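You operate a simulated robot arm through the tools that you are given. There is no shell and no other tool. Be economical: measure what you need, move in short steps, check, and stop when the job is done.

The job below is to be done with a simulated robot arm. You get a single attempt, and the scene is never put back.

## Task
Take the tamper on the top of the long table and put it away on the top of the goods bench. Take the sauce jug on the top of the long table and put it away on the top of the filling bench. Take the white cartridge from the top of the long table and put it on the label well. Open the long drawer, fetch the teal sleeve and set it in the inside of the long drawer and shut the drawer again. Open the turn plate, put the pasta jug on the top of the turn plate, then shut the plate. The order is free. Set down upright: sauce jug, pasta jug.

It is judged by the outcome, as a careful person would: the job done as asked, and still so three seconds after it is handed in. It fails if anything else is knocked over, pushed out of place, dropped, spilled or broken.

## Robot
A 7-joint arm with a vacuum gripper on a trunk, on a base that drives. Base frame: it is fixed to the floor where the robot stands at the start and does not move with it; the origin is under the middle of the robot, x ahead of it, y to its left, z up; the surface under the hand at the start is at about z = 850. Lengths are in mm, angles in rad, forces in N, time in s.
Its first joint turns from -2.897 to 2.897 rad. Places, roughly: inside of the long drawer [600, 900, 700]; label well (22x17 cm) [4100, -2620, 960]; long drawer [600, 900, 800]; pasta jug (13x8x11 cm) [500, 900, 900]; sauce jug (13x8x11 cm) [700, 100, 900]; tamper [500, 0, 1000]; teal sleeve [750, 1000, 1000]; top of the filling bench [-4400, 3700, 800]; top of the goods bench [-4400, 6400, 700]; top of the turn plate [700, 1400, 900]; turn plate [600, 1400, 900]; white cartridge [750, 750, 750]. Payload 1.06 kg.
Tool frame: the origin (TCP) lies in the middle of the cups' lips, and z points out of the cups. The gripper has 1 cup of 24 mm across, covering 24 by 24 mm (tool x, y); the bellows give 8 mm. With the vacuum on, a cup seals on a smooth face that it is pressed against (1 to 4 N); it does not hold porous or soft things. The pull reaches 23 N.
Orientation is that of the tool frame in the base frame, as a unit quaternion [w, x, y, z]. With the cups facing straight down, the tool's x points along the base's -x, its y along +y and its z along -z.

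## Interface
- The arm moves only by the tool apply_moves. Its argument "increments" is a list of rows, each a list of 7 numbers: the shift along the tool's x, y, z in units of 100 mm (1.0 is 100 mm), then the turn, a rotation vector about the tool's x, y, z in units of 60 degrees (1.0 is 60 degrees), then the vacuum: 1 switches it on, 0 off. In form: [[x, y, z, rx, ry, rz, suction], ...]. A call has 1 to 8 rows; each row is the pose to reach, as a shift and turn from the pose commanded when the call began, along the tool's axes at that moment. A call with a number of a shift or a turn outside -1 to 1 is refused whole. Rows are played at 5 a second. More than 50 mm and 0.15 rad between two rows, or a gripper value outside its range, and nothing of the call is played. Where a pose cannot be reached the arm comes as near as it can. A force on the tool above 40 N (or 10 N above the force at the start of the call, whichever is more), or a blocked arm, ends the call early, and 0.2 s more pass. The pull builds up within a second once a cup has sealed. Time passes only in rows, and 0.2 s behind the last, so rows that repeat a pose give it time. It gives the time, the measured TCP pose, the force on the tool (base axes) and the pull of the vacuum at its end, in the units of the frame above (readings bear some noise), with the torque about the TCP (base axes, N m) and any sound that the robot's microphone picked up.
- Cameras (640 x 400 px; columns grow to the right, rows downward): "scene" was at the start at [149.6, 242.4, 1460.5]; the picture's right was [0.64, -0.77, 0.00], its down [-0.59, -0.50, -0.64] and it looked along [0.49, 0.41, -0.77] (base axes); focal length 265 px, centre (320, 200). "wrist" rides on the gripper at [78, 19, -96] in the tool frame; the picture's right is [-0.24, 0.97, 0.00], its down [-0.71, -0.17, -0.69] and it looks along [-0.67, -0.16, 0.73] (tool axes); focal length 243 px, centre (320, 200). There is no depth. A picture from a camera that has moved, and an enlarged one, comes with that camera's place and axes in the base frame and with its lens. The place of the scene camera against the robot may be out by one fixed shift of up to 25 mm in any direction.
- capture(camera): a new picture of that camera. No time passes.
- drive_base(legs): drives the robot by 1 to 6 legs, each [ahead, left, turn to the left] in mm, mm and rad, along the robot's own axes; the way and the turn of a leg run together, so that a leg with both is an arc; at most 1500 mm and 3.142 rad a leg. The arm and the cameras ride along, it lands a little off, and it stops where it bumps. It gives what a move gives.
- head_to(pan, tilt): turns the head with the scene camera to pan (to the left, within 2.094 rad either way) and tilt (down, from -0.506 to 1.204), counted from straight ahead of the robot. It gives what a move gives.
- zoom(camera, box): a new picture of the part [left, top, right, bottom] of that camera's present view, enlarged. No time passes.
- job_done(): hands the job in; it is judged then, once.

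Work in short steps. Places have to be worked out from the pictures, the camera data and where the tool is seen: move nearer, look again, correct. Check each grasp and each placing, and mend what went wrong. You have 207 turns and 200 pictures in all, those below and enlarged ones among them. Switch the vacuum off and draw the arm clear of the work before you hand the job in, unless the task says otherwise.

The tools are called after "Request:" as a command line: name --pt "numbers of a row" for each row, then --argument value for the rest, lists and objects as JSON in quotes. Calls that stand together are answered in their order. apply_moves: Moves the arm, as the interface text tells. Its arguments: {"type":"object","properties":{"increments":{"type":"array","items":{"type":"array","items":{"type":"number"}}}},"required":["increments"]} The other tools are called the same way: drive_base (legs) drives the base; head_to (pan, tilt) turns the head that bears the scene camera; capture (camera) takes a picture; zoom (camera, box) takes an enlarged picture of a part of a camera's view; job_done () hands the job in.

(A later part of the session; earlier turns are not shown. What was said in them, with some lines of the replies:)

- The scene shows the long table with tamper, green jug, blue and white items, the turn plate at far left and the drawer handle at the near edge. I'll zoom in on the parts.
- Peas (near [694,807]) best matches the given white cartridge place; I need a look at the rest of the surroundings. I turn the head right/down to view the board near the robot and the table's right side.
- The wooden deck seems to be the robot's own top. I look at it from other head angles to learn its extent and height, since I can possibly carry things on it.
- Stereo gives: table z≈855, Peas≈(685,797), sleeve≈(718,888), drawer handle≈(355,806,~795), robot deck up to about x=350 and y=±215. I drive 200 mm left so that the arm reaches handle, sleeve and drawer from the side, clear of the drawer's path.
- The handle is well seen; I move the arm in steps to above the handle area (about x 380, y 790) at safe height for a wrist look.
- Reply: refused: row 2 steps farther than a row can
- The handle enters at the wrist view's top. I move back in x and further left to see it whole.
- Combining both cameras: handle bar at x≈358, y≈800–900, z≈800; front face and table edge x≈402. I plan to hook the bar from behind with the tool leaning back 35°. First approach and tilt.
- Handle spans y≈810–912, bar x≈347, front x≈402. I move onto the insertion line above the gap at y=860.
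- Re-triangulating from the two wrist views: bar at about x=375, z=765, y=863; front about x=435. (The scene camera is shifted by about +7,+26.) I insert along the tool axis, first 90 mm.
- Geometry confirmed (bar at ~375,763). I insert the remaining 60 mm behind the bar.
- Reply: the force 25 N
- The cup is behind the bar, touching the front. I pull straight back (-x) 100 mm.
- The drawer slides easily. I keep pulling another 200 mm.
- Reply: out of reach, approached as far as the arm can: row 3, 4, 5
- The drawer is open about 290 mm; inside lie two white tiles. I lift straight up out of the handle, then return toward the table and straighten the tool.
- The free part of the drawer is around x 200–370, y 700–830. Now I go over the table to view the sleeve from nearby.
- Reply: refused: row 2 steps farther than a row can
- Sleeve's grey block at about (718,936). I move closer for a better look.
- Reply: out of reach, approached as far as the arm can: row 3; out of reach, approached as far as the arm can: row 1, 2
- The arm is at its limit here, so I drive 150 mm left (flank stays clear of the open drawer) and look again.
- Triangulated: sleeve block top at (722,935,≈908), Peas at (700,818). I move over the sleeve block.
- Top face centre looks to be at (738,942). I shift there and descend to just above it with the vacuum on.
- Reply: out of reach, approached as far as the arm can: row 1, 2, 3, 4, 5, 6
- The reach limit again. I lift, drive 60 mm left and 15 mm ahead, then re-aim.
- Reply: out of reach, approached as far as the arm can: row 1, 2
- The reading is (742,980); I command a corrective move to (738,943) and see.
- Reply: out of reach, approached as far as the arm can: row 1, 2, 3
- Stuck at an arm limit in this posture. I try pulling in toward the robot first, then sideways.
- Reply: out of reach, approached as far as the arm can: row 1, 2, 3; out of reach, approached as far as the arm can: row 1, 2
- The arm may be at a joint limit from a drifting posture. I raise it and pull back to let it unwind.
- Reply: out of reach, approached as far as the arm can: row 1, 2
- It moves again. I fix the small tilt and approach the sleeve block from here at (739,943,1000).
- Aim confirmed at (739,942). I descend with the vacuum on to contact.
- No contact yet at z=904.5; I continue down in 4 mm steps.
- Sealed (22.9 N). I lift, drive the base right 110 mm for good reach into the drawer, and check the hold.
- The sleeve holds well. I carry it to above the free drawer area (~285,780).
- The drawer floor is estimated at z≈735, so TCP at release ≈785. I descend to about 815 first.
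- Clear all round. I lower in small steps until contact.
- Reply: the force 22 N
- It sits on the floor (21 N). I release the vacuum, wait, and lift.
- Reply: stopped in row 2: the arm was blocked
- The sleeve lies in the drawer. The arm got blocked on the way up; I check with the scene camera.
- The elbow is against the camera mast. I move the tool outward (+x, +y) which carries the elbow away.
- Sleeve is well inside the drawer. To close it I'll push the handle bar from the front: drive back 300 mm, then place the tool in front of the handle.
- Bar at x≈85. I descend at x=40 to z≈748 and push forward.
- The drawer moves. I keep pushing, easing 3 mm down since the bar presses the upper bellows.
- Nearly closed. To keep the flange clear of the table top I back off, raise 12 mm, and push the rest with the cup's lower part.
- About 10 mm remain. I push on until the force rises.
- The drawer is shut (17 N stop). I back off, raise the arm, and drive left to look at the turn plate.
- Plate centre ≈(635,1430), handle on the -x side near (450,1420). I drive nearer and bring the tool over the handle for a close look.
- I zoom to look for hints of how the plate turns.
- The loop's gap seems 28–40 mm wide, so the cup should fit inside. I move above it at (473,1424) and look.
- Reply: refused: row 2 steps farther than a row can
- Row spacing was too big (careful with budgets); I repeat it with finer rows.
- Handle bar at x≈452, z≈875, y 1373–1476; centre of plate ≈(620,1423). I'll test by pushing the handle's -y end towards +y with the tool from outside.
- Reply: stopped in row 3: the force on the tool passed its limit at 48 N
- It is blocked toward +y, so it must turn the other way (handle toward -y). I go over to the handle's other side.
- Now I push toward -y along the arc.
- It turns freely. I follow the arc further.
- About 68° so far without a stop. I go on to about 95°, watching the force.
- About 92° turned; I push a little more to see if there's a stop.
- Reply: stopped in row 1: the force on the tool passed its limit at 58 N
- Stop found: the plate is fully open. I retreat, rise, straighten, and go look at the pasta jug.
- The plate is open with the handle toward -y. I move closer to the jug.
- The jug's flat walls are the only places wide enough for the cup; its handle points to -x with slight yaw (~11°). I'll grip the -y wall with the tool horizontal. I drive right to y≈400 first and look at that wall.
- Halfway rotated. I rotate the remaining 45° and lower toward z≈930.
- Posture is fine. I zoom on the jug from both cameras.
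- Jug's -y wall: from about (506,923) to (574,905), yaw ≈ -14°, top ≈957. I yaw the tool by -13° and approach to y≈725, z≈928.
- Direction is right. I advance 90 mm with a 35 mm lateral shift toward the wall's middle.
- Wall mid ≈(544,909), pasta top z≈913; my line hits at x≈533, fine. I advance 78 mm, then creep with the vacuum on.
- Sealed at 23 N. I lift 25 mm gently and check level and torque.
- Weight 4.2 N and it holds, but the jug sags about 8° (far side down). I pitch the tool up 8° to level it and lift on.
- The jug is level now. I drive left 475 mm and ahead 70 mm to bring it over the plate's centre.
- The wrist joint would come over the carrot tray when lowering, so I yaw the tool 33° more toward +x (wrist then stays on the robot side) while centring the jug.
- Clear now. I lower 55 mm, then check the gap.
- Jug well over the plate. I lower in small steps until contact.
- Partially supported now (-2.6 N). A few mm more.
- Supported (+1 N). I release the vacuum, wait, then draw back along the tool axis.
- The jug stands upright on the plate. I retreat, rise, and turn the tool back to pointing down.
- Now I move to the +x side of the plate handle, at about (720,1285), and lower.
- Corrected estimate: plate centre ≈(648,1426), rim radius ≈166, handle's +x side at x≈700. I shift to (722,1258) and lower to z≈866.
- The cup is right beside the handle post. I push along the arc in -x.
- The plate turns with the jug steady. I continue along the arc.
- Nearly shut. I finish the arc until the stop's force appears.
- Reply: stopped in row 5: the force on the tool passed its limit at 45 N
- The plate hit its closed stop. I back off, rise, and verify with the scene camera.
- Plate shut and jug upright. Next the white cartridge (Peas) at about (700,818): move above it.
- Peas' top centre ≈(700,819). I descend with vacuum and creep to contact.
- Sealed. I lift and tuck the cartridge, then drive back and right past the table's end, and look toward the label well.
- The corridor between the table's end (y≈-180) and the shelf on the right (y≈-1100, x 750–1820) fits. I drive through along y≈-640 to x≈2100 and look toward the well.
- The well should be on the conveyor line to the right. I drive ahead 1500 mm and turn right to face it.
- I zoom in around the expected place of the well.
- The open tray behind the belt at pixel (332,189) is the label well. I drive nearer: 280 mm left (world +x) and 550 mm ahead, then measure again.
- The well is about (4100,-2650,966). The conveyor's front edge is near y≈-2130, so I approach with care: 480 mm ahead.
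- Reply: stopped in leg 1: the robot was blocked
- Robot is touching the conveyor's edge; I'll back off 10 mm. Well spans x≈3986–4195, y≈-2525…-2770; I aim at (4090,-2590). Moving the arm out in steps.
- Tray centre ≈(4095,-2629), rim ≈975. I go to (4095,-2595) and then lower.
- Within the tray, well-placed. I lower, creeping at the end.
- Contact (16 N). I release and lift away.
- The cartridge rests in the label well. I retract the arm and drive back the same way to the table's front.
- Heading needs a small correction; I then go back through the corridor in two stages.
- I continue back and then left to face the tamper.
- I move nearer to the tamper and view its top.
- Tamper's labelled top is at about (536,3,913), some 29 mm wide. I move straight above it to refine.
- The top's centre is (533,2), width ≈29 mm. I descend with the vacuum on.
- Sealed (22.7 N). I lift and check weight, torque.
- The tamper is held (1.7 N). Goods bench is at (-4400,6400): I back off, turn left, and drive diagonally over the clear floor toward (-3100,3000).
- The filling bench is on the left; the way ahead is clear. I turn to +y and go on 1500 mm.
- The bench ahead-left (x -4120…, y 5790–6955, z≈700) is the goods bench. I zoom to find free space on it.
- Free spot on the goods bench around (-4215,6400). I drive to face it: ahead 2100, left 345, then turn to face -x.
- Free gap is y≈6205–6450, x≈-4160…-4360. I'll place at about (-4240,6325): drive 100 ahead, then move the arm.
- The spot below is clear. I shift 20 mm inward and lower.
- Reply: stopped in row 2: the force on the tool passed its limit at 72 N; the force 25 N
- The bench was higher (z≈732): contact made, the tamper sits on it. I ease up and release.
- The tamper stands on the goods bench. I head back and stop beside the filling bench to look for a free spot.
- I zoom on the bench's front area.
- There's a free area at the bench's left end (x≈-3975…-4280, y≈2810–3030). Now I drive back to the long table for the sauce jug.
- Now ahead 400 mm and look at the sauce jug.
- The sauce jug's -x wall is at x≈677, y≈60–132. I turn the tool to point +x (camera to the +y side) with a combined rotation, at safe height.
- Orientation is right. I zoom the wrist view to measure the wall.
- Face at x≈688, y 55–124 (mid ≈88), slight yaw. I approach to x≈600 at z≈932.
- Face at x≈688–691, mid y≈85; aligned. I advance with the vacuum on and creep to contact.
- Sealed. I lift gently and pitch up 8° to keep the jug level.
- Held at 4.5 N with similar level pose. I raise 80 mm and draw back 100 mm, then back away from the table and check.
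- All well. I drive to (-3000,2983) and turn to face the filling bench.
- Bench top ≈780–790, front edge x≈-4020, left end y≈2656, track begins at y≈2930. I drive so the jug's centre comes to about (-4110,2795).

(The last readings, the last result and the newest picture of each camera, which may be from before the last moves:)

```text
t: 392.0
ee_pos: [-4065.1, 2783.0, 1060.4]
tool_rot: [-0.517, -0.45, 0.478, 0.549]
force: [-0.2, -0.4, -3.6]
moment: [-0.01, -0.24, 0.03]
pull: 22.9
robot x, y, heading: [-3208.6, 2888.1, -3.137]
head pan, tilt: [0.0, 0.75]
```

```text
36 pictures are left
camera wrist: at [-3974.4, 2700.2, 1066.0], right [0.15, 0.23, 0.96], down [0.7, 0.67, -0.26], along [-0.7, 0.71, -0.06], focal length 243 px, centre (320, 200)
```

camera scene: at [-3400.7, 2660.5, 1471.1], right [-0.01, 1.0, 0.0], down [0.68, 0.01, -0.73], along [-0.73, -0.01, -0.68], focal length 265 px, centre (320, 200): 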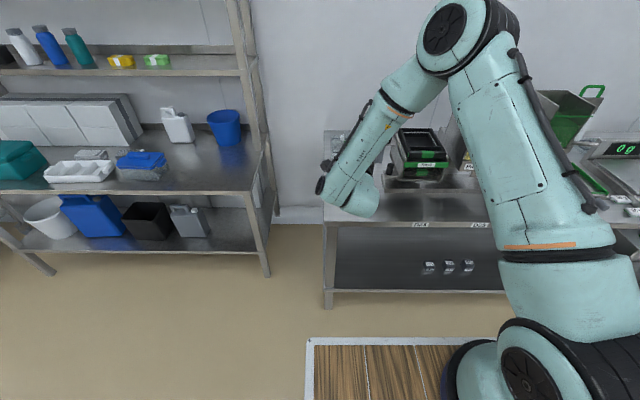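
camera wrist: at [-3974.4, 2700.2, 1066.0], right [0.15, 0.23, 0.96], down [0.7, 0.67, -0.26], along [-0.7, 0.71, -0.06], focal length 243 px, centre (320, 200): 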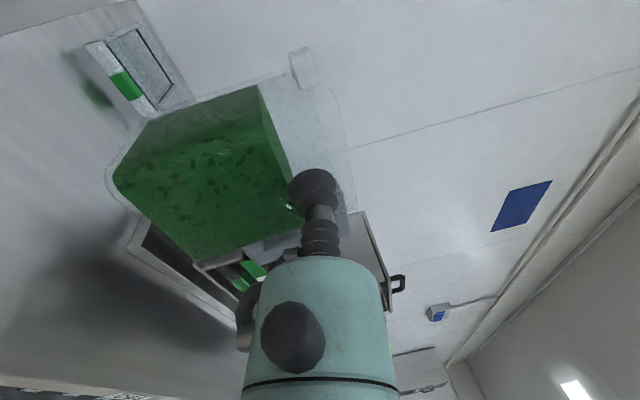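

Clear: track front edge x≈-4185, jug will occupy x -4067…-4147. I lower in stages.

Request:
apply_moves --pt "0 -0.3 -0.042 0 0 0 1" --pt "0 -0.6 -0.084 0 0 0 1" --pt "0 -0.9 -0.126 0 0 0 1"

Request:
apply_moves --pt "0 -0.25 -0.035 0 0 0 1" --pt "0 -0.5 -0.07 0 0 0 1" --pt "0 -0.5 -0.07 0 0 0 1"

Request:
capture --camera "wrist"

Request:
zoom --camera "scene" --box '[280, 130, 480, 255]'

```text
t: 392.8
ee_pos: [-4064.7, 2784.5, 971.0]
tool_rot: [-0.517, -0.45, 0.478, 0.549]
force: [0.0, -0.5, -3.5]
moment: [-0.03, -0.23, 0.02]
pull: 22.6
robot x, y, heading: [-3209.2, 2887.9, -3.135]
head pan, tilt: [0.0, 0.75]
```

```text
t: 393.6
ee_pos: [-4064.5, 2783.4, 921.4]
tool_rot: [-0.518, -0.45, 0.478, 0.549]
force: [0.8, 0.1, -5.4]
moment: [-0.04, -0.21, 0.0]
pull: 23.1
robot x, y, heading: [-3211.8, 2887.7, -3.131]
head pan, tilt: [0.0, 0.75]
```

```text
35 pictures are left
camera wrist: at [-3973.8, 2700.3, 925.5], right [0.15, 0.23, 0.96], down [0.7, 0.67, -0.27], along [-0.7, 0.71, -0.06], focal length 243 px, centre (320, 200)
```

wrist: 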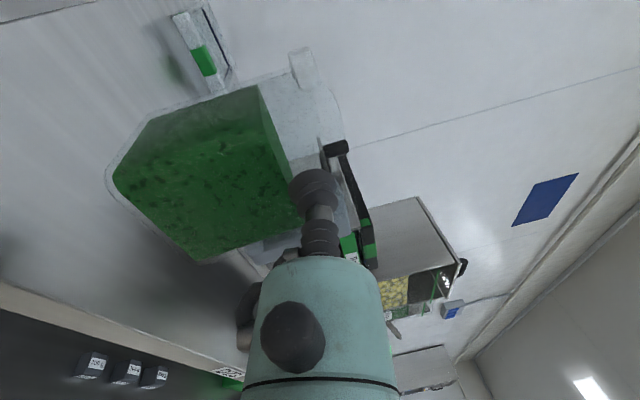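

```text
3.20 times, centred on (380, 192) of scene
camera zoom: at [-3400.7, 2660.5, 1471.0], right [-0.01, 1.0, 0.0], down [0.68, 0.01, -0.73], along [-0.73, -0.01, -0.68], focal length 849 px, centre (128, 224)
```

zoom: 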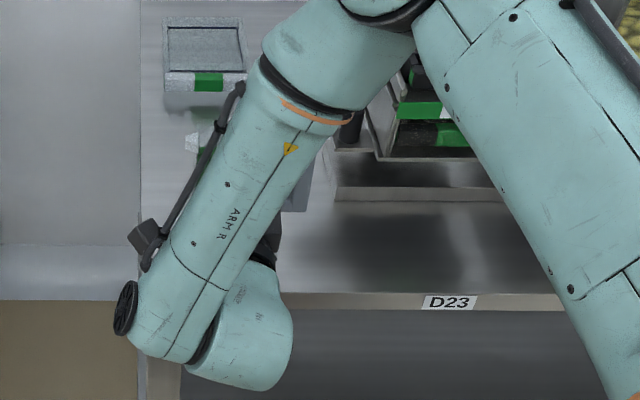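

I continue to lower, creeping in 4 mm steps.

Request:
apply_moves --pt "0 -0.15 -0.021 0 0 0 1" --pt "0 -0.25 -0.035 0 0 0 1" --pt "0 -0.3 -0.042 0 0 0 1" --pt "0 -0.34 -0.048 0 0 0 1" --pt "0 -0.38 -0.053 0 0 0 1" --pt "0 -0.38 -0.053 0 0 0 1"

```text
t: 395.0
ee_pos: [-4064.7, 2783.8, 881.0]
tool_rot: [-0.517, -0.45, 0.478, 0.55]
force: [-1.0, -0.1, -4.1]
moment: [-0.01, -0.22, 0.01]
pull: 22.8
robot x, y, heading: [-3207.4, 2887.5, -3.131]
head pan, tilt: [0.0, 0.75]
```

Request:
apply_moves --pt "0 -0.04 -0.006 0 0 0 1" --pt "0 -0.08 -0.011 0 0 0 1" --pt "0 -0.08 -0.011 0 0 0 1"

Request:
capture --camera "wrist"

```text
t: 395.8
ee_pos: [-4066.0, 2783.6, 873.3]
tool_rot: [-0.517, -0.45, 0.477, 0.55]
force: [0.6, 0.1, -3.8]
moment: [-0.01, -0.24, 0.0]
pull: 22.8
robot x, y, heading: [-3209.0, 2888.3, -3.135]
head pan, tilt: [0.0, 0.75]
```

```text
33 pictures are left
camera wrist: at [-3975.3, 2700.5, 878.1], right [0.15, 0.23, 0.96], down [0.7, 0.67, -0.27], along [-0.7, 0.71, -0.06], focal length 243 px, centre (320, 200)
```

wrist: 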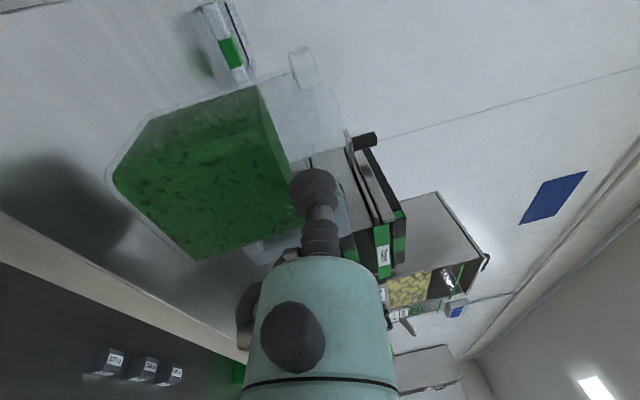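

No contact yet; I keep creeping.

Request:
apply_moves --pt "0 -0.04 -0.006 0 0 0 1" --pt "0 -0.07 -0.01 0 0 0 1" --pt "0 -0.07 -0.01 0 0 0 1"

Request:
apply_moves --pt "0 -0.03 -0.004 0 0 0 1" --pt "0 -0.06 -0.008 0 0 0 1" --pt "0 -0.06 -0.008 0 0 0 1"

```text
t: 396.6
ee_pos: [-4065.0, 2782.8, 865.8]
tool_rot: [-0.517, -0.45, 0.478, 0.55]
force: [-0.8, 1.1, -4.5]
moment: [-0.04, -0.25, 0.0]
pull: 22.4
robot x, y, heading: [-3211.8, 2889.6, -3.137]
head pan, tilt: [0.0, 0.75]
```

```text
t: 397.4
ee_pos: [-4065.8, 2783.3, 860.7]
tool_rot: [-0.518, -0.45, 0.478, 0.549]
force: [-0.6, -0.4, -4.6]
moment: [-0.02, -0.23, 0.0]
pull: 23.0
robot x, y, heading: [-3207.8, 2885.4, -3.134]
head pan, tilt: [0.0, 0.75]
```

Request:
apply_moves --pt "0 -0.03 -0.004 0 0 0 1" --pt "0 -0.06 -0.008 0 0 0 1" --pt "0 -0.06 -0.008 0 0 0 1"

Request:
apply_moves --pt "0 -0.03 -0.004 0 0 0 1" --pt "0 -0.06 -0.008 0 0 0 1" --pt "0 -0.06 -0.008 0 0 0 1"

Request:
capture --camera "wrist"

```text
t: 398.2
ee_pos: [-4066.5, 2785.3, 854.2]
tool_rot: [-0.518, -0.45, 0.477, 0.549]
force: [-0.3, -0.7, -3.5]
moment: [0.0, -0.22, 0.01]
pull: 23.1
robot x, y, heading: [-3210.5, 2890.0, -3.133]
head pan, tilt: [0.0, 0.75]
```

```text
t: 399.0
ee_pos: [-4067.3, 2783.1, 848.2]
tool_rot: [-0.517, -0.45, 0.477, 0.55]
force: [-0.2, 0.3, -3.9]
moment: [0.0, -0.22, 0.0]
pull: 23.3
robot x, y, heading: [-3210.4, 2892.1, -3.128]
head pan, tilt: [0.0, 0.75]
```

```text
32 pictures are left
camera wrist: at [-3974.6, 2700.7, 853.0], right [0.15, 0.23, 0.96], down [0.7, 0.67, -0.27], along [-0.7, 0.71, -0.06], focal length 243 px, centre (320, 200)
```

wrist: 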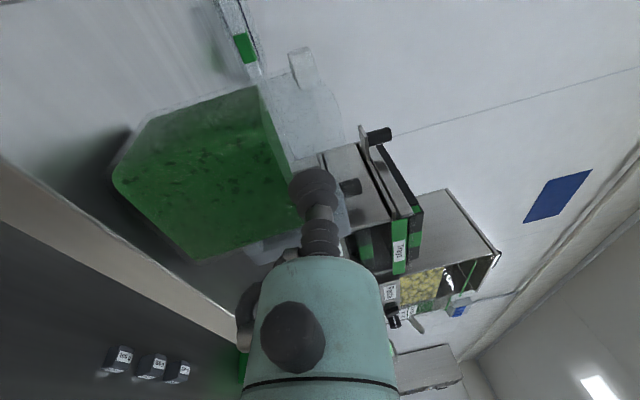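

Contact should be imminent; creeping further.

Request:
apply_moves --pt "0 -0.03 -0.004 0 0 0 1" --pt "0 -0.06 -0.008 0 0 0 1" --pt "0 -0.06 -0.008 0 0 0 1"

Request:
apply_moves --pt "0 -0.03 -0.004 0 0 0 1" --pt "0 -0.06 -0.008 0 0 0 1" --pt "0 -0.06 -0.008 0 0 0 1"

```text
t: 399.8
ee_pos: [-4066.1, 2783.5, 842.2]
tool_rot: [-0.517, -0.45, 0.478, 0.55]
force: [0.9, 0.3, -0.1]
moment: [0.09, -0.06, -0.02]
pull: 23.3
robot x, y, heading: [-3212.8, 2885.4, -3.135]
head pan, tilt: [0.0, 0.75]
```

```text
t: 400.6
ee_pos: [-4065.7, 2783.5, 837.0]
tool_rot: [-0.518, -0.45, 0.477, 0.549]
force: [1.0, -0.5, 1.0]
moment: [0.1, 0.01, -0.03]
pull: 22.9
robot x, y, heading: [-3211.3, 2890.9, -3.131]
head pan, tilt: [0.0, 0.75]
```

It stands on the bench (+1 N). I release, wait, and withdraw.

Request:
apply_moves --pt "0 0.02 0 0 0 0 1" --pt "0 0.02 0 0 0 0 0" --pt "0 0.02 0 0 0 0 0" --pt "0 0.02 0 0 0 0 0" --pt "0 0.02 0 0 0 0 0" --pt "0 0.02 -0.05 0 0 0 0" --pt "0 0.02 -0.15 0 0 0 0" --pt "0 0.02 -0.4 0 0 0 0"

Request:
capture --camera "wrist"

```text
t: 402.4
ee_pos: [-4027.5, 2779.2, 833.4]
tool_rot: [-0.517, -0.449, 0.477, 0.55]
force: [-0.4, 1.0, -0.1]
moment: [0.01, -0.01, -0.01]
pull: 0.1
robot x, y, heading: [-3209.2, 2891.6, -3.138]
head pan, tilt: [0.0, 0.75]
```

```text
31 pictures are left
camera wrist: at [-3935.6, 2697.1, 837.6], right [0.15, 0.23, 0.96], down [0.7, 0.67, -0.26], along [-0.7, 0.71, -0.06], focal length 243 px, centre (320, 200)
```

wrist: 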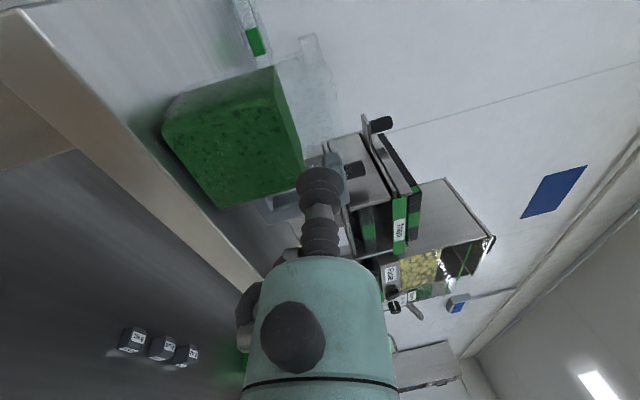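

The jug stands on the bench. I withdraw further, back the base off, and verify with the scene camera.

Request:
apply_moves --pt "0 0 -0.4 0 0 0 0" --pt "0 0 -0.8 0 0 0 0"

Request:
drive_base --legs '[[-450, 0, 0]]'

Request:
apply_moves --pt "0 0.4 0 0 0 0 0" --pt "0 0.8 0 0 0 0 0" --pt "0 1.0 0.1 0 0 0 0"

Request:
head_to --pan -0.1 --tilt 0.45

Request:
zoom --camera "scene" --box '[220, 120, 440, 280]'

Request:
capture --camera "wrist"

```text
t: 403.0
ee_pos: [-3947.7, 2779.1, 824.0]
tool_rot: [-0.517, -0.449, 0.477, 0.551]
force: [-1.3, -0.4, 0.7]
moment: [-0.01, 0.03, 0.04]
pull: 0.0
robot x, y, heading: [-3211.8, 2886.4, -3.132]
head pan, tilt: [0.0, 0.75]
```

```text
t: 405.7
ee_pos: [-3491.1, 2781.4, 822.5]
tool_rot: [-0.517, -0.449, 0.478, 0.55]
force: [0.4, -0.5, -0.3]
moment: [-0.01, -0.02, 0.03]
pull: 0.0
robot x, y, heading: [-2754.6, 2890.3, -3.14]
head pan, tilt: [0.0, 0.75]
```

```text
t: 406.5
ee_pos: [-3488.0, 2783.0, 924.6]
tool_rot: [-0.517, -0.449, 0.478, 0.55]
force: [0.8, 0.1, 0.5]
moment: [-0.03, -0.01, 0.02]
pull: 0.0
robot x, y, heading: [-2756.7, 2890.8, -3.139]
head pan, tilt: [0.0, 0.75]
```

```text
t: 407.3
ee_pos: [-3486.4, 2781.7, 923.5]
tool_rot: [-0.517, -0.449, 0.478, 0.55]
force: [-0.2, -0.6, 0.0]
moment: [-0.05, -0.05, 0.0]
pull: 0.0
robot x, y, heading: [-2756.3, 2892.1, -3.137]
head pan, tilt: [-0.099, 0.45]
```

```text
2.50 times, centred on (330, 200) of scene
camera zoom: at [-2954.4, 2672.8, 1497.4], right [0.09, 1.0, 0.0], down [0.43, -0.04, -0.9], along [-0.9, 0.08, -0.44], focal length 663 px, centre (295, 200)
```

zoom: 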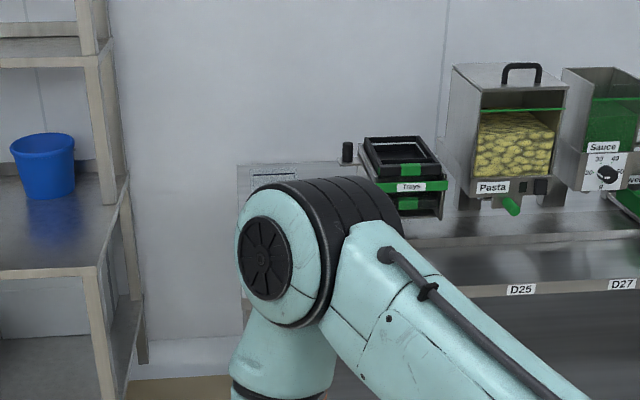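

```text
29 pictures are left
camera wrist: at [-3396.7, 2698.8, 928.6], right [0.15, 0.23, 0.96], down [0.7, 0.67, -0.27], along [-0.7, 0.71, -0.06], focal length 243 px, centre (320, 200)
```

wrist: 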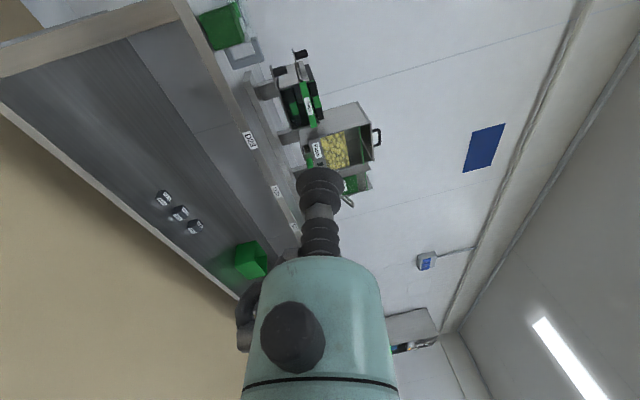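

The sauce jug stands upright on the filling bench, the vacuum is off and the arm is clear. The last view of the long table showed the plate and drawer shut and everything else in place. I hand the job in.

Request:
job_done

```text
The job is handed in.
```

I completed all five tasks and handed the job in:

- **Tamper:** it stands on the goods bench.
- **Sauce jug:** it stands upright on the filling bench, about 45 mm in from the front edge.
- **White cartridge:** I took this to be the white block marked "Peas". It is in the label well.
- **Teal sleeve:** it lies in the long drawer, and the drawer is shut.
- **Pasta jug:** it stands upright on the turn plate, and the plate is shut.

The robot touched the edge of the conveyor by the label well once and stopped. I saw nothing there move. The vacuum is off and the arm is clear of the work.
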